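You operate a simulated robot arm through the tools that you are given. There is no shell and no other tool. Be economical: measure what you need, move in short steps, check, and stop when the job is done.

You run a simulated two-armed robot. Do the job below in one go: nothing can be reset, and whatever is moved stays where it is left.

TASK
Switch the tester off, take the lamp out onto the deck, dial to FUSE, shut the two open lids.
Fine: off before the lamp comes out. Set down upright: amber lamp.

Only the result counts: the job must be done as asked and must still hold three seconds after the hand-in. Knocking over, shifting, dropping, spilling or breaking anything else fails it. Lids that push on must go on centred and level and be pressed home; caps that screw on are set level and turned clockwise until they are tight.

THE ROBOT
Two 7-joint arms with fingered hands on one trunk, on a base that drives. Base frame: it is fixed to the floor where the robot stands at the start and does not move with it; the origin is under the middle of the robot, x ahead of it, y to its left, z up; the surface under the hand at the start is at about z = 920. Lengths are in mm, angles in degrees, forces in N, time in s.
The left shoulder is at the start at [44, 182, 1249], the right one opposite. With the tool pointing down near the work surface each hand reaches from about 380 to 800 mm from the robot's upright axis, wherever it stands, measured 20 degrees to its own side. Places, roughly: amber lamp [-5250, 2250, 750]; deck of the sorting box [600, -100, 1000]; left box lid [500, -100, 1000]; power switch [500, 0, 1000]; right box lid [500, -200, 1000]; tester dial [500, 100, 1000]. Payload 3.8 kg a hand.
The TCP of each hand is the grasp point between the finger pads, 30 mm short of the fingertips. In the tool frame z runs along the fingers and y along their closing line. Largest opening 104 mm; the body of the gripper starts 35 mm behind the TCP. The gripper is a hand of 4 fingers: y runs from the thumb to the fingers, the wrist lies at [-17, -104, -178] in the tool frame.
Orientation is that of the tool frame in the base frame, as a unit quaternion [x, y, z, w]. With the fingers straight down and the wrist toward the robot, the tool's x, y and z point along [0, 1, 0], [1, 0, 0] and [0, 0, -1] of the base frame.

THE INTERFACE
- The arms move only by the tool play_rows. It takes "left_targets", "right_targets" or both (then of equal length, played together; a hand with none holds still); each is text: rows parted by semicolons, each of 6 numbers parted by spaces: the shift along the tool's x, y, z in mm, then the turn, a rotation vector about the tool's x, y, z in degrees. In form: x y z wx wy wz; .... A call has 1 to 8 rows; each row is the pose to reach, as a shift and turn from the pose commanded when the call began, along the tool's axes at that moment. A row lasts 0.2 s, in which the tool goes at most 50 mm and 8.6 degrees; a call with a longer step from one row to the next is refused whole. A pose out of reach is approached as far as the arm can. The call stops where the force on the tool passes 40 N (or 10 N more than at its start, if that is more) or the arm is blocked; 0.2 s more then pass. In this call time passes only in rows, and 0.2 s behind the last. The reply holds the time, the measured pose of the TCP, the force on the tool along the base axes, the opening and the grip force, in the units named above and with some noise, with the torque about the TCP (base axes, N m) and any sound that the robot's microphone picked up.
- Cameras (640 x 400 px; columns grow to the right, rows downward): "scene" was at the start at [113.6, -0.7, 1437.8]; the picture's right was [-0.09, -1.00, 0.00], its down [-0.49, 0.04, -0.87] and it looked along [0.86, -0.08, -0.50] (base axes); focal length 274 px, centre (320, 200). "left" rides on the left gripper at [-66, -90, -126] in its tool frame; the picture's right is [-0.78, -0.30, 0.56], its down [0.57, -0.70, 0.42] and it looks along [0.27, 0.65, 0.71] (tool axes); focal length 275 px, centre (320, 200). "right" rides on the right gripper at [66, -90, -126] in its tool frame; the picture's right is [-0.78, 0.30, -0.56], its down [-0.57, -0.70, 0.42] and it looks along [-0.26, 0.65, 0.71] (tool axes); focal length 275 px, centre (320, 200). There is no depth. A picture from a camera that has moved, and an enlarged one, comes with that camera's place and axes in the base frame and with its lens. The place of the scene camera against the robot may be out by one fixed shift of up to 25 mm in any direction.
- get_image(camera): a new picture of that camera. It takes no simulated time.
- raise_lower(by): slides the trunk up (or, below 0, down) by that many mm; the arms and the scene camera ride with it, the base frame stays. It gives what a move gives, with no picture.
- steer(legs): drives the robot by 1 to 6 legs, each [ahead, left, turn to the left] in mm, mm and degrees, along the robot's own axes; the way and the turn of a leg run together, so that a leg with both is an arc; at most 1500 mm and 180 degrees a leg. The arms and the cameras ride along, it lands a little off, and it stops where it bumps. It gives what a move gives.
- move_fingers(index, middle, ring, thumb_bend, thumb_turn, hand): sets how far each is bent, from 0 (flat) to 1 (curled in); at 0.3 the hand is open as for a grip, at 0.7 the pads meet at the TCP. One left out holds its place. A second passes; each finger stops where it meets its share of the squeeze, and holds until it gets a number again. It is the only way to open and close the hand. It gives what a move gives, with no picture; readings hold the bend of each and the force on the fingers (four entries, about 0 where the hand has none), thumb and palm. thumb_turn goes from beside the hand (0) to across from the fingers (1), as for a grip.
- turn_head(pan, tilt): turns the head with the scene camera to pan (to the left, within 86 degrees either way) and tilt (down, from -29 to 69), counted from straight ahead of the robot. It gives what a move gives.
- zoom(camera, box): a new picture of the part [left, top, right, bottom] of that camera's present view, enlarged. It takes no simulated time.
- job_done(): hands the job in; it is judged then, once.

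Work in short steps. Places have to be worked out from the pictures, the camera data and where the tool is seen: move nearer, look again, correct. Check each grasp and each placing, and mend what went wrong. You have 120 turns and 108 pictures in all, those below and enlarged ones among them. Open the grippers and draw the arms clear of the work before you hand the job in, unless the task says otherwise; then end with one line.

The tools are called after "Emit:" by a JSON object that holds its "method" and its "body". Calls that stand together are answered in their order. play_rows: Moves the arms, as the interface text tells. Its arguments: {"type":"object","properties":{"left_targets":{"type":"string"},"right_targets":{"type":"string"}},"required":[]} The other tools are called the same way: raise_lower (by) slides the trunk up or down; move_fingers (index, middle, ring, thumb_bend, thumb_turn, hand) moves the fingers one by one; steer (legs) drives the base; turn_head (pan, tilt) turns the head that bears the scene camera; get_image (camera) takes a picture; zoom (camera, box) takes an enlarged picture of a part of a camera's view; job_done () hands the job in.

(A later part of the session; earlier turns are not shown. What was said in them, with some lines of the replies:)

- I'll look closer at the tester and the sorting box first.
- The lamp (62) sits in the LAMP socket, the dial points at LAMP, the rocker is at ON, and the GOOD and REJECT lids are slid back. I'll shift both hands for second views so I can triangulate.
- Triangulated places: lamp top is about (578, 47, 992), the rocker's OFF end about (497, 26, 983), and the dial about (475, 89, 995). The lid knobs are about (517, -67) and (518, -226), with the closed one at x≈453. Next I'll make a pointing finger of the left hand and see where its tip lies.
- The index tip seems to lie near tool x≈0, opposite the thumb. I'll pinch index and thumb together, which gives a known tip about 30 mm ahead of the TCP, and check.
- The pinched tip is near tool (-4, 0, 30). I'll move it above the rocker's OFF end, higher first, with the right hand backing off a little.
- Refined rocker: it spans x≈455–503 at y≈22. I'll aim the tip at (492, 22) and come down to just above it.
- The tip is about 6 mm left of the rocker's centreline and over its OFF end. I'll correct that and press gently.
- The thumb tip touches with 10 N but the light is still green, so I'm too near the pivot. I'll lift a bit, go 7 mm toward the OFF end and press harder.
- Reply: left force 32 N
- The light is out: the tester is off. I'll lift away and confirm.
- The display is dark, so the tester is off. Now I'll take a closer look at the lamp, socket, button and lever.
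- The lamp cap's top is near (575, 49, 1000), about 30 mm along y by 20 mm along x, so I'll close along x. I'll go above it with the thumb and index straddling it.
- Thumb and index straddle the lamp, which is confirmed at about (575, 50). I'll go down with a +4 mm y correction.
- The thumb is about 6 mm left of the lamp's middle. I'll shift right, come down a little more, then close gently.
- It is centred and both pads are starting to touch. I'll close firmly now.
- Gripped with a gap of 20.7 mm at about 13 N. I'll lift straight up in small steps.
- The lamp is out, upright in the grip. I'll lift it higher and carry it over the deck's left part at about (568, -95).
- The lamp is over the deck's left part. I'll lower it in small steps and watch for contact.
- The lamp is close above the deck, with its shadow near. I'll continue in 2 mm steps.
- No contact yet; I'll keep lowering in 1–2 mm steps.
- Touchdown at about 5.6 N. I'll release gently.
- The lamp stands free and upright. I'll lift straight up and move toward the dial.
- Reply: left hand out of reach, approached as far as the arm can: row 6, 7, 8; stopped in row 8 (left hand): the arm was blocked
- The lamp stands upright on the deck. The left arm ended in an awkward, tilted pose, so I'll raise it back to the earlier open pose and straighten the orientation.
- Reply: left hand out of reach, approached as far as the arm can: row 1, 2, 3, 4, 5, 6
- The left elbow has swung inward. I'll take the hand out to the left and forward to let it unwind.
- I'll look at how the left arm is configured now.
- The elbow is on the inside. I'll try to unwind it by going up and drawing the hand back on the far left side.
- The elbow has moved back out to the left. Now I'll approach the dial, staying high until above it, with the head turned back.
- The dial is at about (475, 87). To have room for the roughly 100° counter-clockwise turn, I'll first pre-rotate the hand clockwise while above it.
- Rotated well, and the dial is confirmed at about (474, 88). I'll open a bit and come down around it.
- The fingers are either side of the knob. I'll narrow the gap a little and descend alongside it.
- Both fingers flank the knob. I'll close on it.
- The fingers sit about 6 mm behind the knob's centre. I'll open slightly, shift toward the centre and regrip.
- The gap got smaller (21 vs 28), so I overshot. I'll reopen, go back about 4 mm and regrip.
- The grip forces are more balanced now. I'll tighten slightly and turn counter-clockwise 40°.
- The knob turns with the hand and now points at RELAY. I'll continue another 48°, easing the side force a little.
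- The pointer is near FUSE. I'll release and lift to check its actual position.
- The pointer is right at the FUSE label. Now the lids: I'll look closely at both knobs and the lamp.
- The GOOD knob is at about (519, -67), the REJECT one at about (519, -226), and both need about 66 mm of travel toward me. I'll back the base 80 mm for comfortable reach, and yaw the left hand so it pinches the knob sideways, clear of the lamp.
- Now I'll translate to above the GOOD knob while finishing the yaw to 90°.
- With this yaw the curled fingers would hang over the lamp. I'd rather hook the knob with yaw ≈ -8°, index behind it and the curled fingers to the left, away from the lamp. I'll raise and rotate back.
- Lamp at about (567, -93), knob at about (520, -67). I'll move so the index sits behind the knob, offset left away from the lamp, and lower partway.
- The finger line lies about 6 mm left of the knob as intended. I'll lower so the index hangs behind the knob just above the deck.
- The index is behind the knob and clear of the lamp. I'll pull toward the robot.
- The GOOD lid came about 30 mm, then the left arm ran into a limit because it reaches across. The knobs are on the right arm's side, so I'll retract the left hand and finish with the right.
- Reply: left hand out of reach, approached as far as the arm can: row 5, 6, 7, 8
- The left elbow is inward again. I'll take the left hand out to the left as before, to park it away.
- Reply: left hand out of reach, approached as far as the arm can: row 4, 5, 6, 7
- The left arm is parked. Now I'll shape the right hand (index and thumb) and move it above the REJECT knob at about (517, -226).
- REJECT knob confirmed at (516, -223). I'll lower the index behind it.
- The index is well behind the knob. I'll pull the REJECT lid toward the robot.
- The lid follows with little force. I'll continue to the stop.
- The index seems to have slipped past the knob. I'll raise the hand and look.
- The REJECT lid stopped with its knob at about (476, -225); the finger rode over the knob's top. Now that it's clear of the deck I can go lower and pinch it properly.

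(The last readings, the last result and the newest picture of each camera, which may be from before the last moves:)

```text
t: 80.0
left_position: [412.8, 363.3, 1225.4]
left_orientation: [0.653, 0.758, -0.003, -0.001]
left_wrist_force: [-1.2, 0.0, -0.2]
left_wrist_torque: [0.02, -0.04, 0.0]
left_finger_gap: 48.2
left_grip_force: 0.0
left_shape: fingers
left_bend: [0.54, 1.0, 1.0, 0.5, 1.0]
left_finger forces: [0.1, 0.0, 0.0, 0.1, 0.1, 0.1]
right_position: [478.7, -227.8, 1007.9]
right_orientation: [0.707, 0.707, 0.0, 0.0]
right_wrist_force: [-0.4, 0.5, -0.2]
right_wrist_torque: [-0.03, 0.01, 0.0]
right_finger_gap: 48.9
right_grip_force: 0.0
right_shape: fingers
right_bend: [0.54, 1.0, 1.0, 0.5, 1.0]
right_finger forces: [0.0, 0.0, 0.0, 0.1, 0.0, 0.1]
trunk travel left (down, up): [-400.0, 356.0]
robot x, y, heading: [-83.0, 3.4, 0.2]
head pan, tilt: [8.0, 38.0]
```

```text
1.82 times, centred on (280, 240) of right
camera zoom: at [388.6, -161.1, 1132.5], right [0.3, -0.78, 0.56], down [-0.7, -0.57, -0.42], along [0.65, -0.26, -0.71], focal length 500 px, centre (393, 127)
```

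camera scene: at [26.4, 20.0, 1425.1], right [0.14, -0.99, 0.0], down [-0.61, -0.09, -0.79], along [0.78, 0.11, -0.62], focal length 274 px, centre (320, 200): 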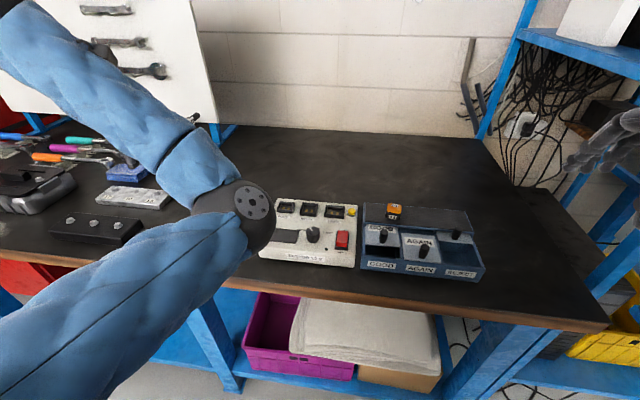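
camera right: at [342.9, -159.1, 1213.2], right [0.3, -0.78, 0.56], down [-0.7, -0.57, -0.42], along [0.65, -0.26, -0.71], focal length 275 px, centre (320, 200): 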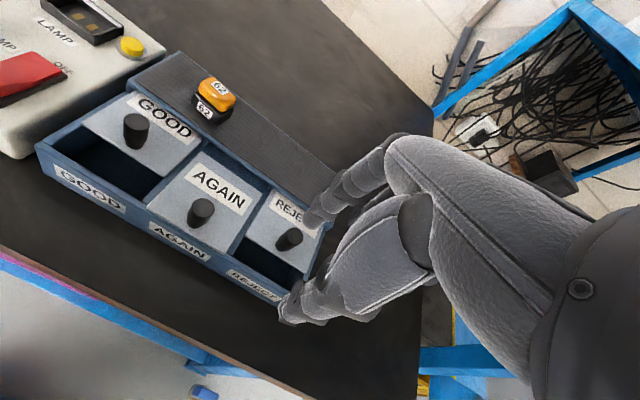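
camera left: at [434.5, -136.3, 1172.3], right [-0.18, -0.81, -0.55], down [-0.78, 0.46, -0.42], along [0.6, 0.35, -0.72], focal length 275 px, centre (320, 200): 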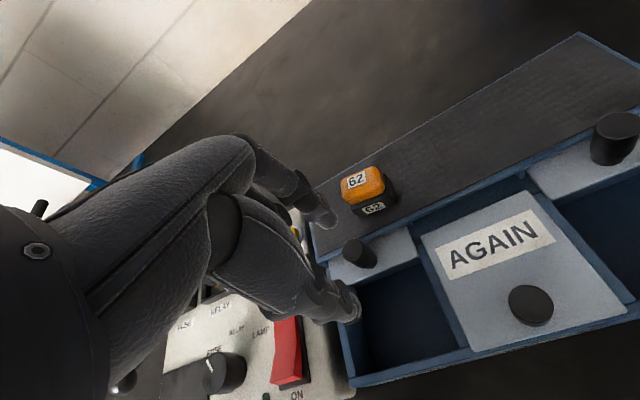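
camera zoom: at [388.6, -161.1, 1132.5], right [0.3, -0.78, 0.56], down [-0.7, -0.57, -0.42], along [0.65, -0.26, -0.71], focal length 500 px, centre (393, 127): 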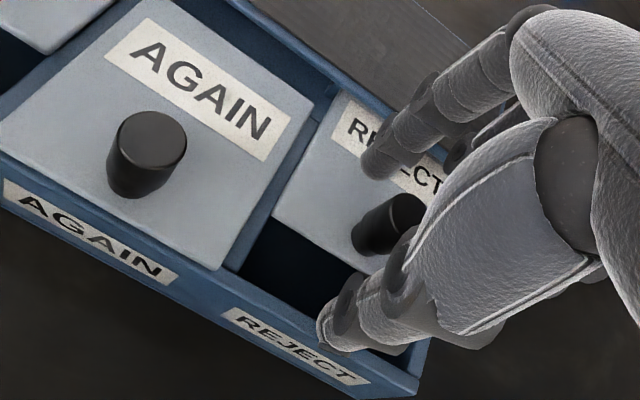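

The knob is about 4 mm to the right of the finger line. I'll shift and pinch it.

Emit:
{"method": "play_rows", "body": {"right_targets": "-2 0 0 0 0 0;-4 0 0 0 0 0"}}

Emit:
{"method": "move_fingers", "body": {"hand": "right", "index": 0.67, "thumb_bend": 0.66}}

Emit:
{"method": "zoom", "body": {"camera": "right", "box": [160, 130, 400, 350]}}

```text
t: 80.6
left_position: [412.5, 362.6, 1225.6]
left_orientation: [0.654, 0.757, -0.002, 0.0]
left_wrist_force: [0.5, -0.1, 0.7]
left_wrist_torque: [-0.03, 0.02, 0.04]
left_finger_gap: 48.4
left_grip_force: 0.0
left_shape: fingers
left_bend: [0.54, 1.0, 1.0, 0.5, 1.0]
left_finger forces: [0.0, 0.0, 0.0, 0.0, 0.0, 0.1]
right_position: [478.2, -231.0, 1009.9]
right_orientation: [0.707, 0.708, 0.0, 0.0]
right_wrist_force: [0.2, -0.1, -0.1]
right_wrist_torque: [-0.02, 0.03, -0.01]
right_finger_gap: 49.0
right_grip_force: 0.2
right_shape: fingers
right_bend: [0.54, 1.0, 1.0, 0.5, 1.0]
right_finger forces: [0.0, 0.1, 0.0, 0.1, 0.0, 0.1]
trunk travel left (down, up): [-400.0, 356.0]
robot x, y, heading: [-82.1, -3.6, 0.2]
head pan, tilt: [8.0, 38.0]
```

```text
t: 81.6
left_position: [412.3, 362.5, 1224.8]
left_orientation: [0.653, 0.757, -0.003, 0.0]
left_wrist_force: [0.3, 0.1, 0.7]
left_wrist_torque: [0.0, 0.02, -0.03]
left_finger_gap: 48.5
left_grip_force: 0.1
left_shape: fingers
left_bend: [0.54, 1.0, 1.0, 0.5, 1.0]
left_finger forces: [0.0, 0.1, 0.0, 0.1, 0.1, 0.0]
right_position: [479.1, -231.8, 1009.8]
right_orientation: [0.706, 0.708, 0.0, 0.0]
right_wrist_force: [0.1, 1.0, -0.4]
right_wrist_torque: [0.0, 0.0, -0.03]
right_finger_gap: 15.9
right_grip_force: 1.4
right_shape: fingers
right_bend: [0.65, 1.0, 1.0, 0.64, 1.0]
right_finger forces: [1.5, 0.0, 0.0, 0.0, 1.5, 0.1]
trunk travel left (down, up): [-400.0, 356.0]
robot x, y, heading: [-82.1, -0.2, -0.2]
head pan, tilt: [8.0, 38.0]
```

```text
1.82 times, centred on (280, 240) of right
camera zoom: at [388.3, -164.8, 1133.7], right [0.3, -0.78, 0.56], down [-0.7, -0.57, -0.42], along [0.65, -0.26, -0.71], focal length 500 px, centre (393, 127)
```

zoom: 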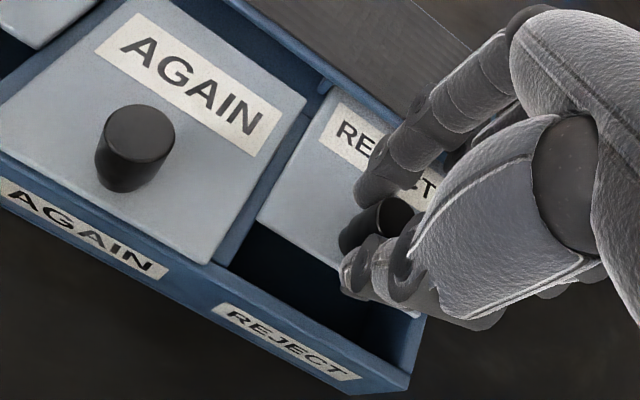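

Pinched (gap 16 mm). I'll tighten and pull to the stop.

Emit:
{"method": "move_fingers", "body": {"hand": "right", "index": 0.72, "thumb_bend": 0.7}}

Emit:
{"method": "play_rows", "body": {"right_targets": "0 -5 0 0 0 0;0 -10 0 0 0 0;0 -15 0 0 0 0;0 -19 0 0 0 0;0 -22 0 0 0 0;0 -25 0 0 0 0;0 -28 0 0 0 0"}}

Emit:
{"method": "zoom", "body": {"camera": "right", "box": [160, 130, 400, 350]}}

```text
t: 82.6
left_position: [412.6, 362.2, 1225.1]
left_orientation: [0.654, 0.757, -0.003, -0.001]
left_wrist_force: [0.3, -1.1, -0.2]
left_wrist_torque: [0.0, 0.02, -0.02]
left_finger_gap: 48.2
left_grip_force: 0.1
left_shape: fingers
left_bend: [0.54, 1.0, 1.0, 0.5, 1.0]
left_finger forces: [0.1, 0.0, 0.0, 0.0, 0.0, 0.1]
right_position: [478.6, -231.2, 1009.6]
right_orientation: [0.706, 0.708, 0.0, -0.001]
right_wrist_force: [0.3, 1.8, -0.6]
right_wrist_torque: [0.01, 0.01, -0.03]
right_finger_gap: 13.8
right_grip_force: 5.4
right_shape: fingers
right_bend: [0.71, 1.0, 1.0, 0.65, 1.0]
right_finger forces: [5.5, 0.1, 0.1, 0.1, 5.3, 0.1]
trunk travel left (down, up): [-400.0, 356.0]
robot x, y, heading: [-83.1, 0.9, 0.2]
head pan, tilt: [8.0, 38.0]
```

```text
t: 84.2
left_position: [414.0, 362.7, 1225.1]
left_orientation: [0.653, 0.757, -0.003, -0.001]
left_wrist_force: [1.0, -0.2, -0.3]
left_wrist_torque: [-0.02, 0.02, -0.02]
left_finger_gap: 48.3
left_grip_force: 0.1
left_shape: fingers
left_bend: [0.54, 1.0, 1.0, 0.5, 1.0]
left_finger forces: [0.0, 0.0, 0.0, 0.1, 0.0, 0.0]
right_position: [450.5, -231.2, 1009.6]
right_orientation: [0.707, 0.707, 0.001, 0.001]
right_wrist_force: [7.7, 5.0, -1.0]
right_wrist_torque: [0.13, -0.22, -0.03]
right_finger_gap: 14.6
right_grip_force: 6.1
right_shape: fingers
right_bend: [0.6, 1.0, 1.0, 0.68, 1.0]
right_finger forces: [10.9, 0.0, 0.1, 0.0, 1.3, 0.0]
trunk travel left (down, up): [-400.0, 356.0]
robot x, y, heading: [-83.1, 0.2, 0.2]
head pan, tilt: [8.0, 38.0]
```

```text
1.82 times, centred on (280, 240) of right
camera zoom: at [360.5, -165.4, 1134.0], right [0.3, -0.78, 0.56], down [-0.7, -0.57, -0.43], along [0.65, -0.26, -0.71], focal length 500 px, centre (393, 127)
```

zoom: 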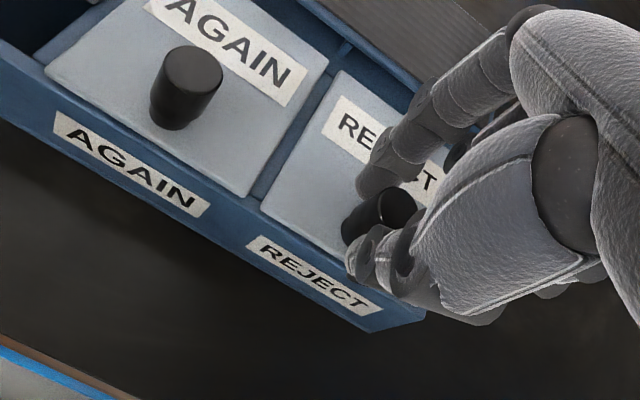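

The lid is against the stop (7.7 N). I'll release, lift and move above the GOOD knob at about (483, -68).

Emit:
{"method": "move_fingers", "body": {"hand": "right", "index": 0.54, "thumb_bend": 0.52}}

Emit:
{"method": "play_rows", "body": {"right_targets": "0 0 -25 0 0 0;0 0 -60 0 0 0;35 10 -80 0 0 0;70 20 -80 0 0 0;105 28 -80 0 0 0;135 32 -80 0 0 0;158 35 -75 0 0 0"}}

Emit:
{"method": "get_image", "body": {"camera": "right"}}

Emit:
{"method": "zoom", "body": {"camera": "scene", "box": [340, 180, 500, 290]}}

```text
t: 85.2
left_position: [411.6, 363.1, 1225.9]
left_orientation: [0.654, 0.756, -0.003, -0.001]
left_wrist_force: [0.7, 0.4, -0.5]
left_wrist_torque: [0.01, 0.04, 0.01]
left_finger_gap: 48.1
left_grip_force: 0.1
left_shape: fingers
left_bend: [0.54, 1.0, 1.0, 0.5, 1.0]
left_finger forces: [0.0, 0.0, 0.0, 0.0, 0.1, 0.0]
right_position: [448.8, -231.9, 1008.6]
right_orientation: [0.707, 0.708, 0.0, -0.001]
right_wrist_force: [0.7, -1.1, -0.2]
right_wrist_torque: [0.0, -0.02, -0.01]
right_finger_gap: 45.3
right_grip_force: 0.1
right_shape: fingers
right_bend: [0.54, 1.0, 1.0, 0.52, 1.0]
right_finger forces: [0.0, 0.0, 0.0, 0.0, 0.1, 0.1]
trunk travel left (down, up): [-400.0, 356.0]
robot x, y, heading: [-78.9, -0.9, -0.1]
head pan, tilt: [8.0, 38.0]
```

```text
t: 86.8
left_position: [413.5, 362.5, 1225.3]
left_orientation: [0.653, 0.758, -0.004, -0.001]
left_wrist_force: [-0.3, 1.0, 0.3]
left_wrist_torque: [0.0, -0.05, -0.01]
left_finger_gap: 48.6
left_grip_force: 0.0
left_shape: fingers
left_bend: [0.54, 1.0, 1.0, 0.5, 1.0]
left_finger forces: [0.0, 0.0, 0.0, 0.1, 0.1, 0.0]
right_position: [486.5, -75.1, 1084.7]
right_orientation: [0.707, 0.707, 0.0, 0.0]
right_wrist_force: [-1.3, 0.5, 1.0]
right_wrist_torque: [-0.03, 0.01, 0.0]
right_finger_gap: 45.3
right_grip_force: 0.0
right_shape: fingers
right_bend: [0.54, 1.0, 1.0, 0.52, 1.0]
right_finger forces: [0.1, 0.0, 0.0, 0.1, 0.0, 0.0]
trunk travel left (down, up): [-400.0, 356.0]
robot x, y, heading: [-84.1, -0.8, -0.1]
head pan, tilt: [8.0, 38.0]
```

```text
25 pictures are left
camera right: at [395.9, -9.2, 1209.3], right [0.3, -0.78, 0.56], down [-0.7, -0.57, -0.42], along [0.65, -0.27, -0.71], focal length 275 px, centre (320, 200)
```

right: 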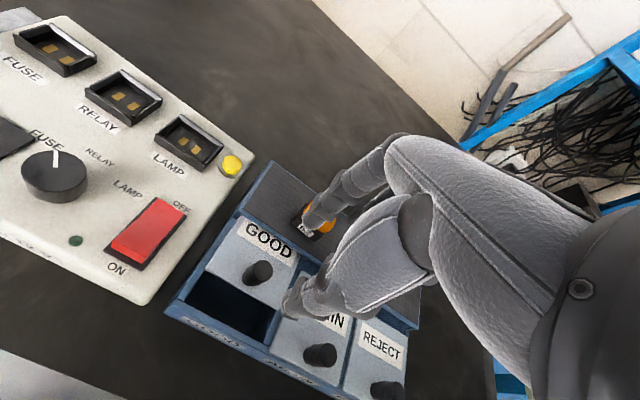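

```text
3.64 times, centred on (420, 235) of scene
camera zoom: at [27.0, 20.2, 1425.0], right [0.14, -0.99, 0.0], down [-0.61, -0.09, -0.79], along [0.78, 0.11, -0.62], focal length 997 px, centre (-44, 73)
```

zoom: 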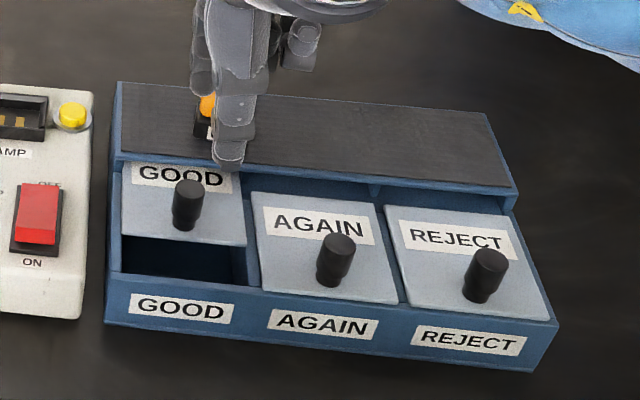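

REJECT is fully shut, matching AGAIN. The GOOD knob is at about (485, -66), so I'll lower around it.

Emit:
{"method": "play_rows", "body": {"right_targets": "5 0 20 0 0 0;5 0 42 0 0 0;5 0 58 0 0 0;5 0 68 0 0 0;5 0 75 0 0 0"}}

Emit:
{"method": "zoom", "body": {"camera": "right", "box": [160, 130, 400, 350]}}

```text
t: 88.0
left_position: [413.6, 362.2, 1224.5]
left_orientation: [0.653, 0.757, -0.002, -0.001]
left_wrist_force: [0.2, -0.7, -0.1]
left_wrist_torque: [0.02, -0.01, 0.05]
left_finger_gap: 48.0
left_grip_force: 0.1
left_shape: fingers
left_bend: [0.54, 1.0, 1.0, 0.5, 1.0]
left_finger forces: [0.0, 0.0, 0.0, 0.0, 0.1, 0.0]
right_position: [484.7, -68.6, 1009.6]
right_orientation: [0.707, 0.707, 0.0, -0.001]
right_wrist_force: [-0.5, -0.2, 0.7]
right_wrist_torque: [-0.02, -0.01, -0.02]
right_finger_gap: 45.4
right_grip_force: 0.0
right_shape: fingers
right_bend: [0.54, 1.0, 1.0, 0.52, 1.0]
right_finger forces: [0.0, 0.2, 0.0, 0.0, 0.0, 0.0]
trunk travel left (down, up): [-400.0, 356.0]
robot x, y, heading: [-82.0, 0.5, -0.3]
head pan, tilt: [8.0, 38.0]
```

```text
1.82 times, centred on (280, 240) of right
camera zoom: at [394.8, -2.1, 1133.9], right [0.3, -0.78, 0.56], down [-0.7, -0.57, -0.42], along [0.65, -0.26, -0.71], focal length 500 px, centre (393, 127)
```

zoom: 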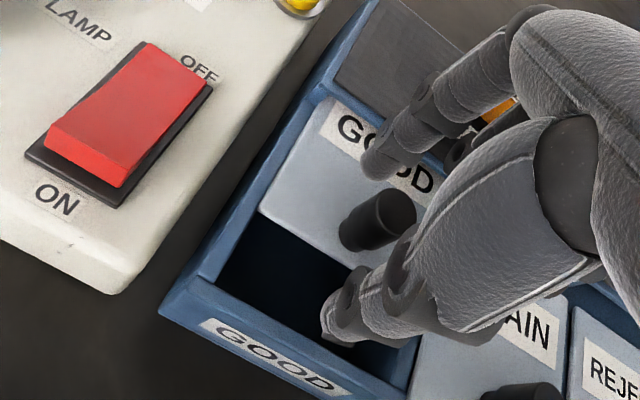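

The fingers are aligned with the knob. I'll pinch, then pull to the stop.

Emit:
{"method": "move_fingers", "body": {"hand": "right", "index": 0.72, "thumb_bend": 0.7}}

Emit:
{"method": "play_rows", "body": {"right_targets": "0 -6 0 0 0 0;0 -12 0 0 0 0;0 -18 0 0 0 0;0 -23 0 0 0 0;0 -27 0 0 0 0;0 -30 0 0 0 0;0 -33 0 0 0 0"}}

Emit:
{"method": "zoom", "body": {"camera": "right", "box": [160, 130, 400, 350]}}

```text
t: 89.0
left_position: [413.2, 363.0, 1223.6]
left_orientation: [0.654, 0.757, -0.003, 0.0]
left_wrist_force: [-0.4, -0.3, 0.3]
left_wrist_torque: [0.01, -0.01, 0.01]
left_finger_gap: 48.4
left_grip_force: 0.0
left_shape: fingers
left_bend: [0.54, 1.0, 1.0, 0.5, 1.0]
left_finger forces: [0.0, 0.1, 0.1, 0.1, 0.1, 0.0]
right_position: [485.0, -68.7, 1009.2]
right_orientation: [0.706, 0.708, -0.001, 0.0]
right_wrist_force: [-0.4, 2.4, -0.1]
right_wrist_torque: [0.04, 0.05, -0.03]
right_finger_gap: 14.5
right_grip_force: 5.1
right_shape: fingers
right_bend: [0.71, 1.0, 1.0, 0.65, 1.0]
right_finger forces: [5.5, 0.0, 0.0, 0.0, 5.2, 0.0]
trunk travel left (down, up): [-400.0, 356.0]
robot x, y, heading: [-82.0, 2.3, 0.1]
head pan, tilt: [8.0, 38.0]
```

```text
t: 90.6
left_position: [413.6, 363.1, 1223.2]
left_orientation: [0.653, 0.757, -0.003, 0.0]
left_wrist_force: [-0.2, 0.3, -0.4]
left_wrist_torque: [-0.01, 0.0, 0.02]
left_finger_gap: 48.4
left_grip_force: 0.1
left_shape: fingers
left_bend: [0.54, 1.0, 1.0, 0.5, 1.0]
left_finger forces: [0.1, 0.1, 0.0, 0.1, 0.0, 0.1]
right_position: [452.4, -68.2, 1010.2]
right_orientation: [0.707, 0.707, 0.001, 0.001]
right_wrist_force: [7.3, 2.9, -0.6]
right_wrist_torque: [0.04, -0.14, -0.02]
right_finger_gap: 14.7
right_grip_force: 5.9
right_shape: fingers
right_bend: [0.61, 1.0, 1.0, 0.67, 1.0]
right_finger forces: [9.1, 0.0, 0.1, 0.0, 2.0, 0.0]
trunk travel left (down, up): [-400.0, 356.0]
robot x, y, heading: [-82.4, -2.2, -0.1]
head pan, tilt: [8.0, 38.0]
```

```text
1.82 times, centred on (280, 240) of right
camera zoom: at [362.6, -1.9, 1134.5], right [0.3, -0.78, 0.56], down [-0.7, -0.57, -0.43], along [0.65, -0.26, -0.71], focal length 500 px, centre (393, 127)
```

zoom: 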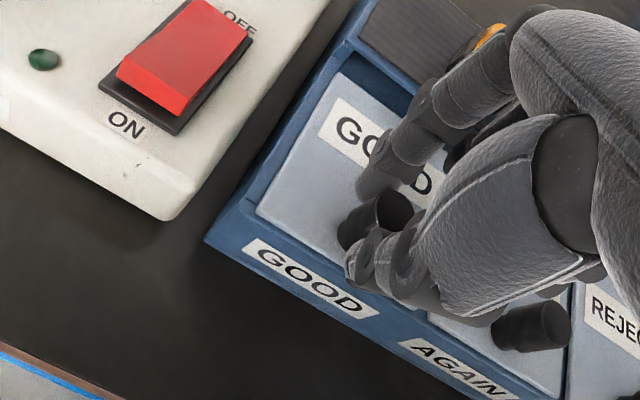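

GOOD is at its stop (7.3 N). I'll release, lift and draw the right arm clear, then check everything.

Emit:
{"method": "move_fingers", "body": {"hand": "right", "index": 0.5, "thumb_bend": 0.5}}

Emit:
{"method": "play_rows", "body": {"right_targets": "0 0 -25 0 0 0;0 0 -60 0 0 0;-30 -5 -100 0 0 0;-70 -15 -130 0 0 0;-110 -25 -160 0 0 0;-150 -35 -190 0 0 0;-190 -45 -210 0 0 0;-230 -55 -220 0 0 0"}}

Emit:
{"method": "zoom", "body": {"camera": "scene", "box": [240, 180, 500, 300]}}

Emit:
{"method": "get_image", "body": {"camera": "right"}}

```text
t: 91.6
left_position: [412.8, 361.8, 1224.3]
left_orientation: [0.654, 0.757, -0.003, -0.001]
left_wrist_force: [0.2, -0.3, 0.3]
left_wrist_torque: [0.02, 0.02, 0.01]
left_finger_gap: 48.4
left_grip_force: 0.1
left_shape: fingers
left_bend: [0.54, 1.0, 1.0, 0.5, 1.0]
left_finger forces: [0.0, 0.1, 0.0, 0.1, 0.1, 0.1]
right_position: [451.8, -68.7, 1009.1]
right_orientation: [0.706, 0.708, 0.0, 0.0]
right_wrist_force: [-0.1, -0.4, 0.4]
right_wrist_torque: [0.01, -0.01, -0.02]
right_finger_gap: 53.1
right_grip_force: 0.0
right_shape: fingers
right_bend: [0.5, 1.0, 1.0, 0.5, 1.0]
right_finger forces: [0.1, 0.0, 0.0, 0.1, 0.0, 0.1]
trunk travel left (down, up): [-400.0, 356.0]
robot x, y, heading: [-81.7, 1.2, 0.2]
head pan, tilt: [8.0, 38.0]
```

```text
refused: row 3 steps farther than a row can; nothing moved
```

```text
2.46 times, centred on (370, 240) of scene
camera zoom: at [26.7, 19.5, 1425.1], right [0.14, -0.99, 0.0], down [-0.61, -0.09, -0.79], along [0.78, 0.11, -0.62], focal length 675 px, centre (197, 102)
```

zoom: 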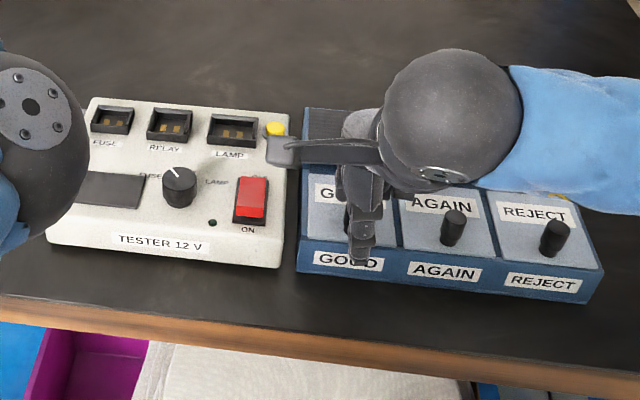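

```text
20 pictures are left
camera right: at [361.1, -2.1, 1134.4], right [0.3, -0.78, 0.56], down [-0.7, -0.57, -0.42], along [0.65, -0.26, -0.71], focal length 275 px, centre (320, 200)
```

right: 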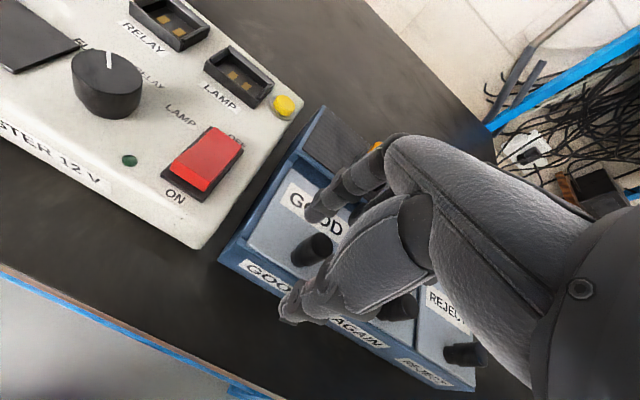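

The retreat move was refused for too large a step, so I'll repeat it with smaller ones.

Emit:
{"method": "play_rows", "body": {"right_targets": "0 0 -25 0 0 0;0 0 -55 0 0 0;-20 0 -90 0 0 0;-50 0 -120 0 0 0;-85 0 -145 0 0 0;-120 0 -165 0 0 0;-160 0 -185 0 0 0;-200 0 -200 0 0 0"}}

Emit:
{"method": "zoom", "body": {"camera": "scene", "box": [340, 180, 500, 290]}}

Emit:
{"method": "zoom", "body": {"camera": "scene", "box": [250, 190, 370, 280]}}

Emit:
{"method": "get_image", "body": {"camera": "right"}}

```text
t: 93.4
left_position: [411.7, 361.7, 1224.8]
left_orientation: [0.654, 0.757, -0.003, 0.0]
left_wrist_force: [-0.2, -0.3, 0.5]
left_wrist_torque: [-0.01, -0.02, -0.01]
left_finger_gap: 48.4
left_grip_force: 0.0
left_shape: fingers
left_bend: [0.54, 1.0, 1.0, 0.5, 1.0]
left_finger forces: [0.0, 0.1, 0.0, 0.0, 0.1, 0.0]
right_position: [455.7, -268.2, 1211.9]
right_orientation: [0.707, 0.707, 0.0, 0.0]
right_wrist_force: [0.6, 0.0, 0.4]
right_wrist_torque: [0.02, 0.02, 0.03]
right_finger_gap: 53.3
right_grip_force: 0.1
right_shape: fingers
right_bend: [0.5, 1.0, 1.0, 0.5, 1.0]
right_finger forces: [0.0, 0.0, 0.0, 0.1, 0.0, 0.1]
trunk travel left (down, up): [-400.0, 356.0]
robot x, y, heading: [-86.6, 3.1, -0.1]
head pan, tilt: [8.0, 38.0]
```

```text
3.64 times, centred on (420, 235) of scene
camera zoom: at [26.3, 18.7, 1425.1], right [0.14, -0.99, 0.0], down [-0.61, -0.09, -0.79], along [0.78, 0.11, -0.62], focal length 997 px, centre (-44, 73)
```

zoom: 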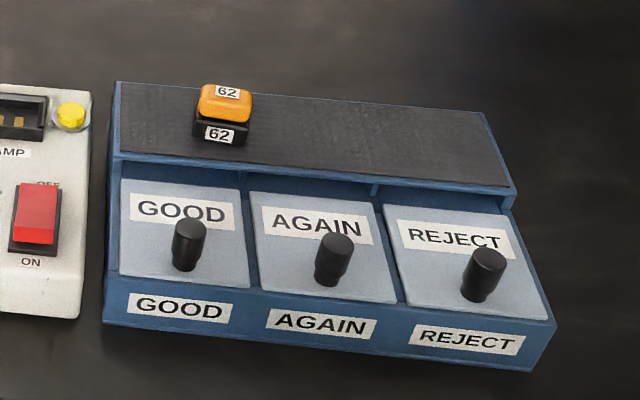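

```text
4.44 times, centred on (310, 235) of scene
camera zoom: at [26.3, 18.7, 1425.1], right [0.14, -0.99, 0.0], down [-0.61, -0.09, -0.79], along [0.78, 0.11, -0.62], focal length 1219 px, centre (364, 44)
```

zoom: 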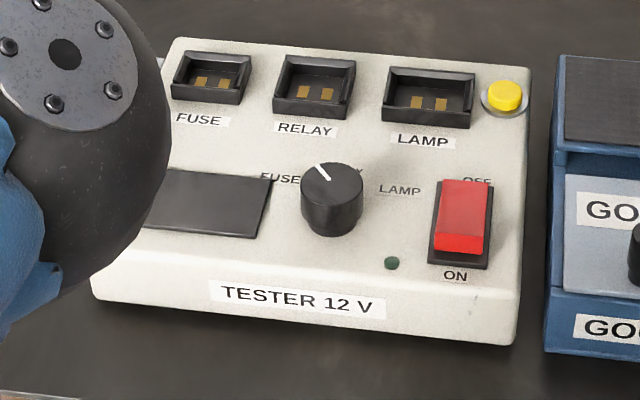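

```text
17 pictures are left
camera right: at [365.7, -202.3, 1336.0], right [0.3, -0.78, 0.56], down [-0.7, -0.57, -0.42], along [0.65, -0.26, -0.71], focal length 275 px, centre (320, 200)
```

right: 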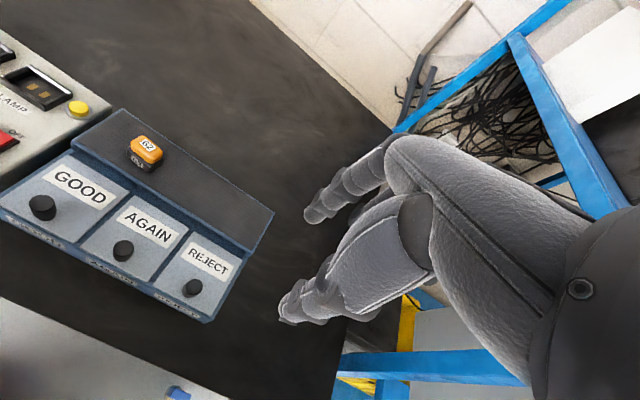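

All three lids are flush, the lamp is upright on the deck, the dial is at FUSE and the tester is off. I'll open the hands, back away to clear the arms, and take one last look.

Emit:
{"method": "steer", "body": {"legs": [[-150, 0, 0]]}}

Emit:
{"method": "move_fingers", "body": {"hand": "left", "index": 0.3, "middle": 0.3, "ring": 0.3, "thumb_bend": 0.3}}

Emit:
{"method": "move_fingers", "body": {"hand": "right", "index": 0.3, "middle": 0.3, "ring": 0.3, "thumb_bend": 0.3}}

Emit:
{"method": "get_image", "body": {"camera": "scene"}}

```text
t: 94.7
left_position: [263.0, 362.7, 1226.7]
left_orientation: [0.654, 0.756, -0.002, 0.0]
left_wrist_force: [-0.6, 0.0, -0.2]
left_wrist_torque: [-0.01, -0.04, -0.01]
left_finger_gap: 48.2
left_grip_force: 0.0
left_shape: fingers
left_bend: [0.54, 1.0, 1.0, 0.5, 1.0]
left_finger forces: [0.0, 0.0, 0.1, 0.1, 0.1, 0.0]
right_position: [306.6, -268.1, 1212.4]
right_orientation: [0.708, 0.707, 0.0, 0.001]
right_wrist_force: [-0.3, 0.3, 0.6]
right_wrist_torque: [0.02, 0.0, -0.01]
right_finger_gap: 53.0
right_grip_force: 0.1
right_shape: fingers
right_bend: [0.5, 1.0, 1.0, 0.5, 1.0]
right_finger forces: [0.1, 0.0, 0.1, 0.0, 0.0, 0.0]
trunk travel left (down, up): [-400.0, 356.0]
robot x, y, heading: [-226.7, 0.2, 0.1]
head pan, tilt: [8.0, 38.0]
```

```text
t: 95.7
left_position: [265.2, 360.9, 1226.2]
left_orientation: [0.655, 0.756, -0.004, 0.0]
left_wrist_force: [0.4, 0.1, -0.3]
left_wrist_torque: [-0.05, 0.03, -0.02]
left_finger_gap: 103.9
left_grip_force: 0.0
left_shape: fingers
left_bend: [0.3, 0.3, 0.3, 0.3, 0.97]
left_finger forces: [0.0, 0.1, 0.0, 0.0, 0.0, 0.0]
right_position: [308.5, -268.7, 1211.4]
right_orientation: [0.708, 0.706, 0.0, 0.001]
right_wrist_force: [1.4, 0.2, 0.0]
right_wrist_torque: [0.0, 0.01, 0.01]
right_finger_gap: 53.3
right_grip_force: 0.1
right_shape: fingers
right_bend: [0.5, 1.0, 1.0, 0.5, 1.0]
right_finger forces: [0.0, 0.1, 0.0, 0.0, 0.0, 0.0]
trunk travel left (down, up): [-400.0, 356.0]
robot x, y, heading: [-232.3, 0.4, -0.0]
head pan, tilt: [8.0, 38.0]
```

```text
t: 96.7
left_position: [265.7, 363.0, 1224.8]
left_orientation: [0.655, 0.756, -0.003, 0.0]
left_wrist_force: [0.1, -0.1, -0.2]
left_wrist_torque: [0.02, -0.04, -0.03]
left_finger_gap: 104.3
left_grip_force: 0.0
left_shape: fingers
left_bend: [0.3, 0.3, 0.3, 0.3, 0.97]
left_finger forces: [0.0, 0.0, 0.0, 0.0, 0.0, 0.1]
right_position: [306.3, -268.1, 1211.1]
right_orientation: [0.708, 0.706, 0.0, 0.0]
right_wrist_force: [-0.2, 0.8, 0.1]
right_wrist_torque: [-0.01, 0.03, 0.01]
right_finger_gap: 104.0
right_grip_force: 0.0
right_shape: fingers
right_bend: [0.3, 0.3, 0.3, 0.3, 0.97]
right_finger forces: [0.0, 0.0, 0.0, 0.0, 0.1, 0.0]
trunk travel left (down, up): [-400.0, 356.0]
robot x, y, heading: [-232.2, 1.1, 0.1]
head pan, tilt: [8.0, 38.0]
```

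```text
16 pictures are left
camera scene: at [-121.2, 19.3, 1425.1], right [0.14, -0.99, 0.0], down [-0.61, -0.08, -0.79], along [0.78, 0.11, -0.62], focal length 274 px, centre (320, 200)
```

scene: 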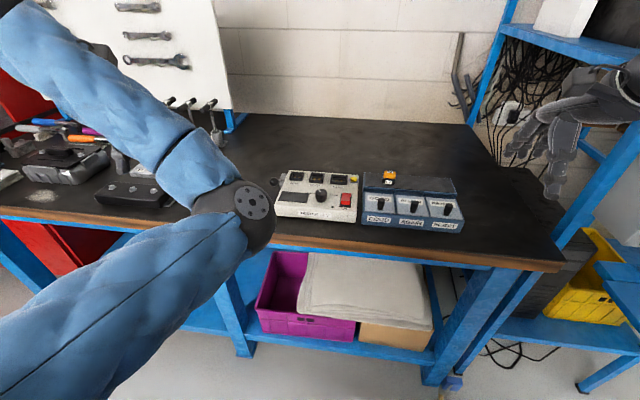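

Everything is in place and the arms are clear. I'm handing in.

Emit:
{"method": "job_done", "body": {}}

```text
The job is handed in.
```

The tester was switched off before the amber lamp (62) came out. The lamp now stands upright on the deck, the dial points to FUSE, and the GOOD and REJECT lids are shut against their stops.
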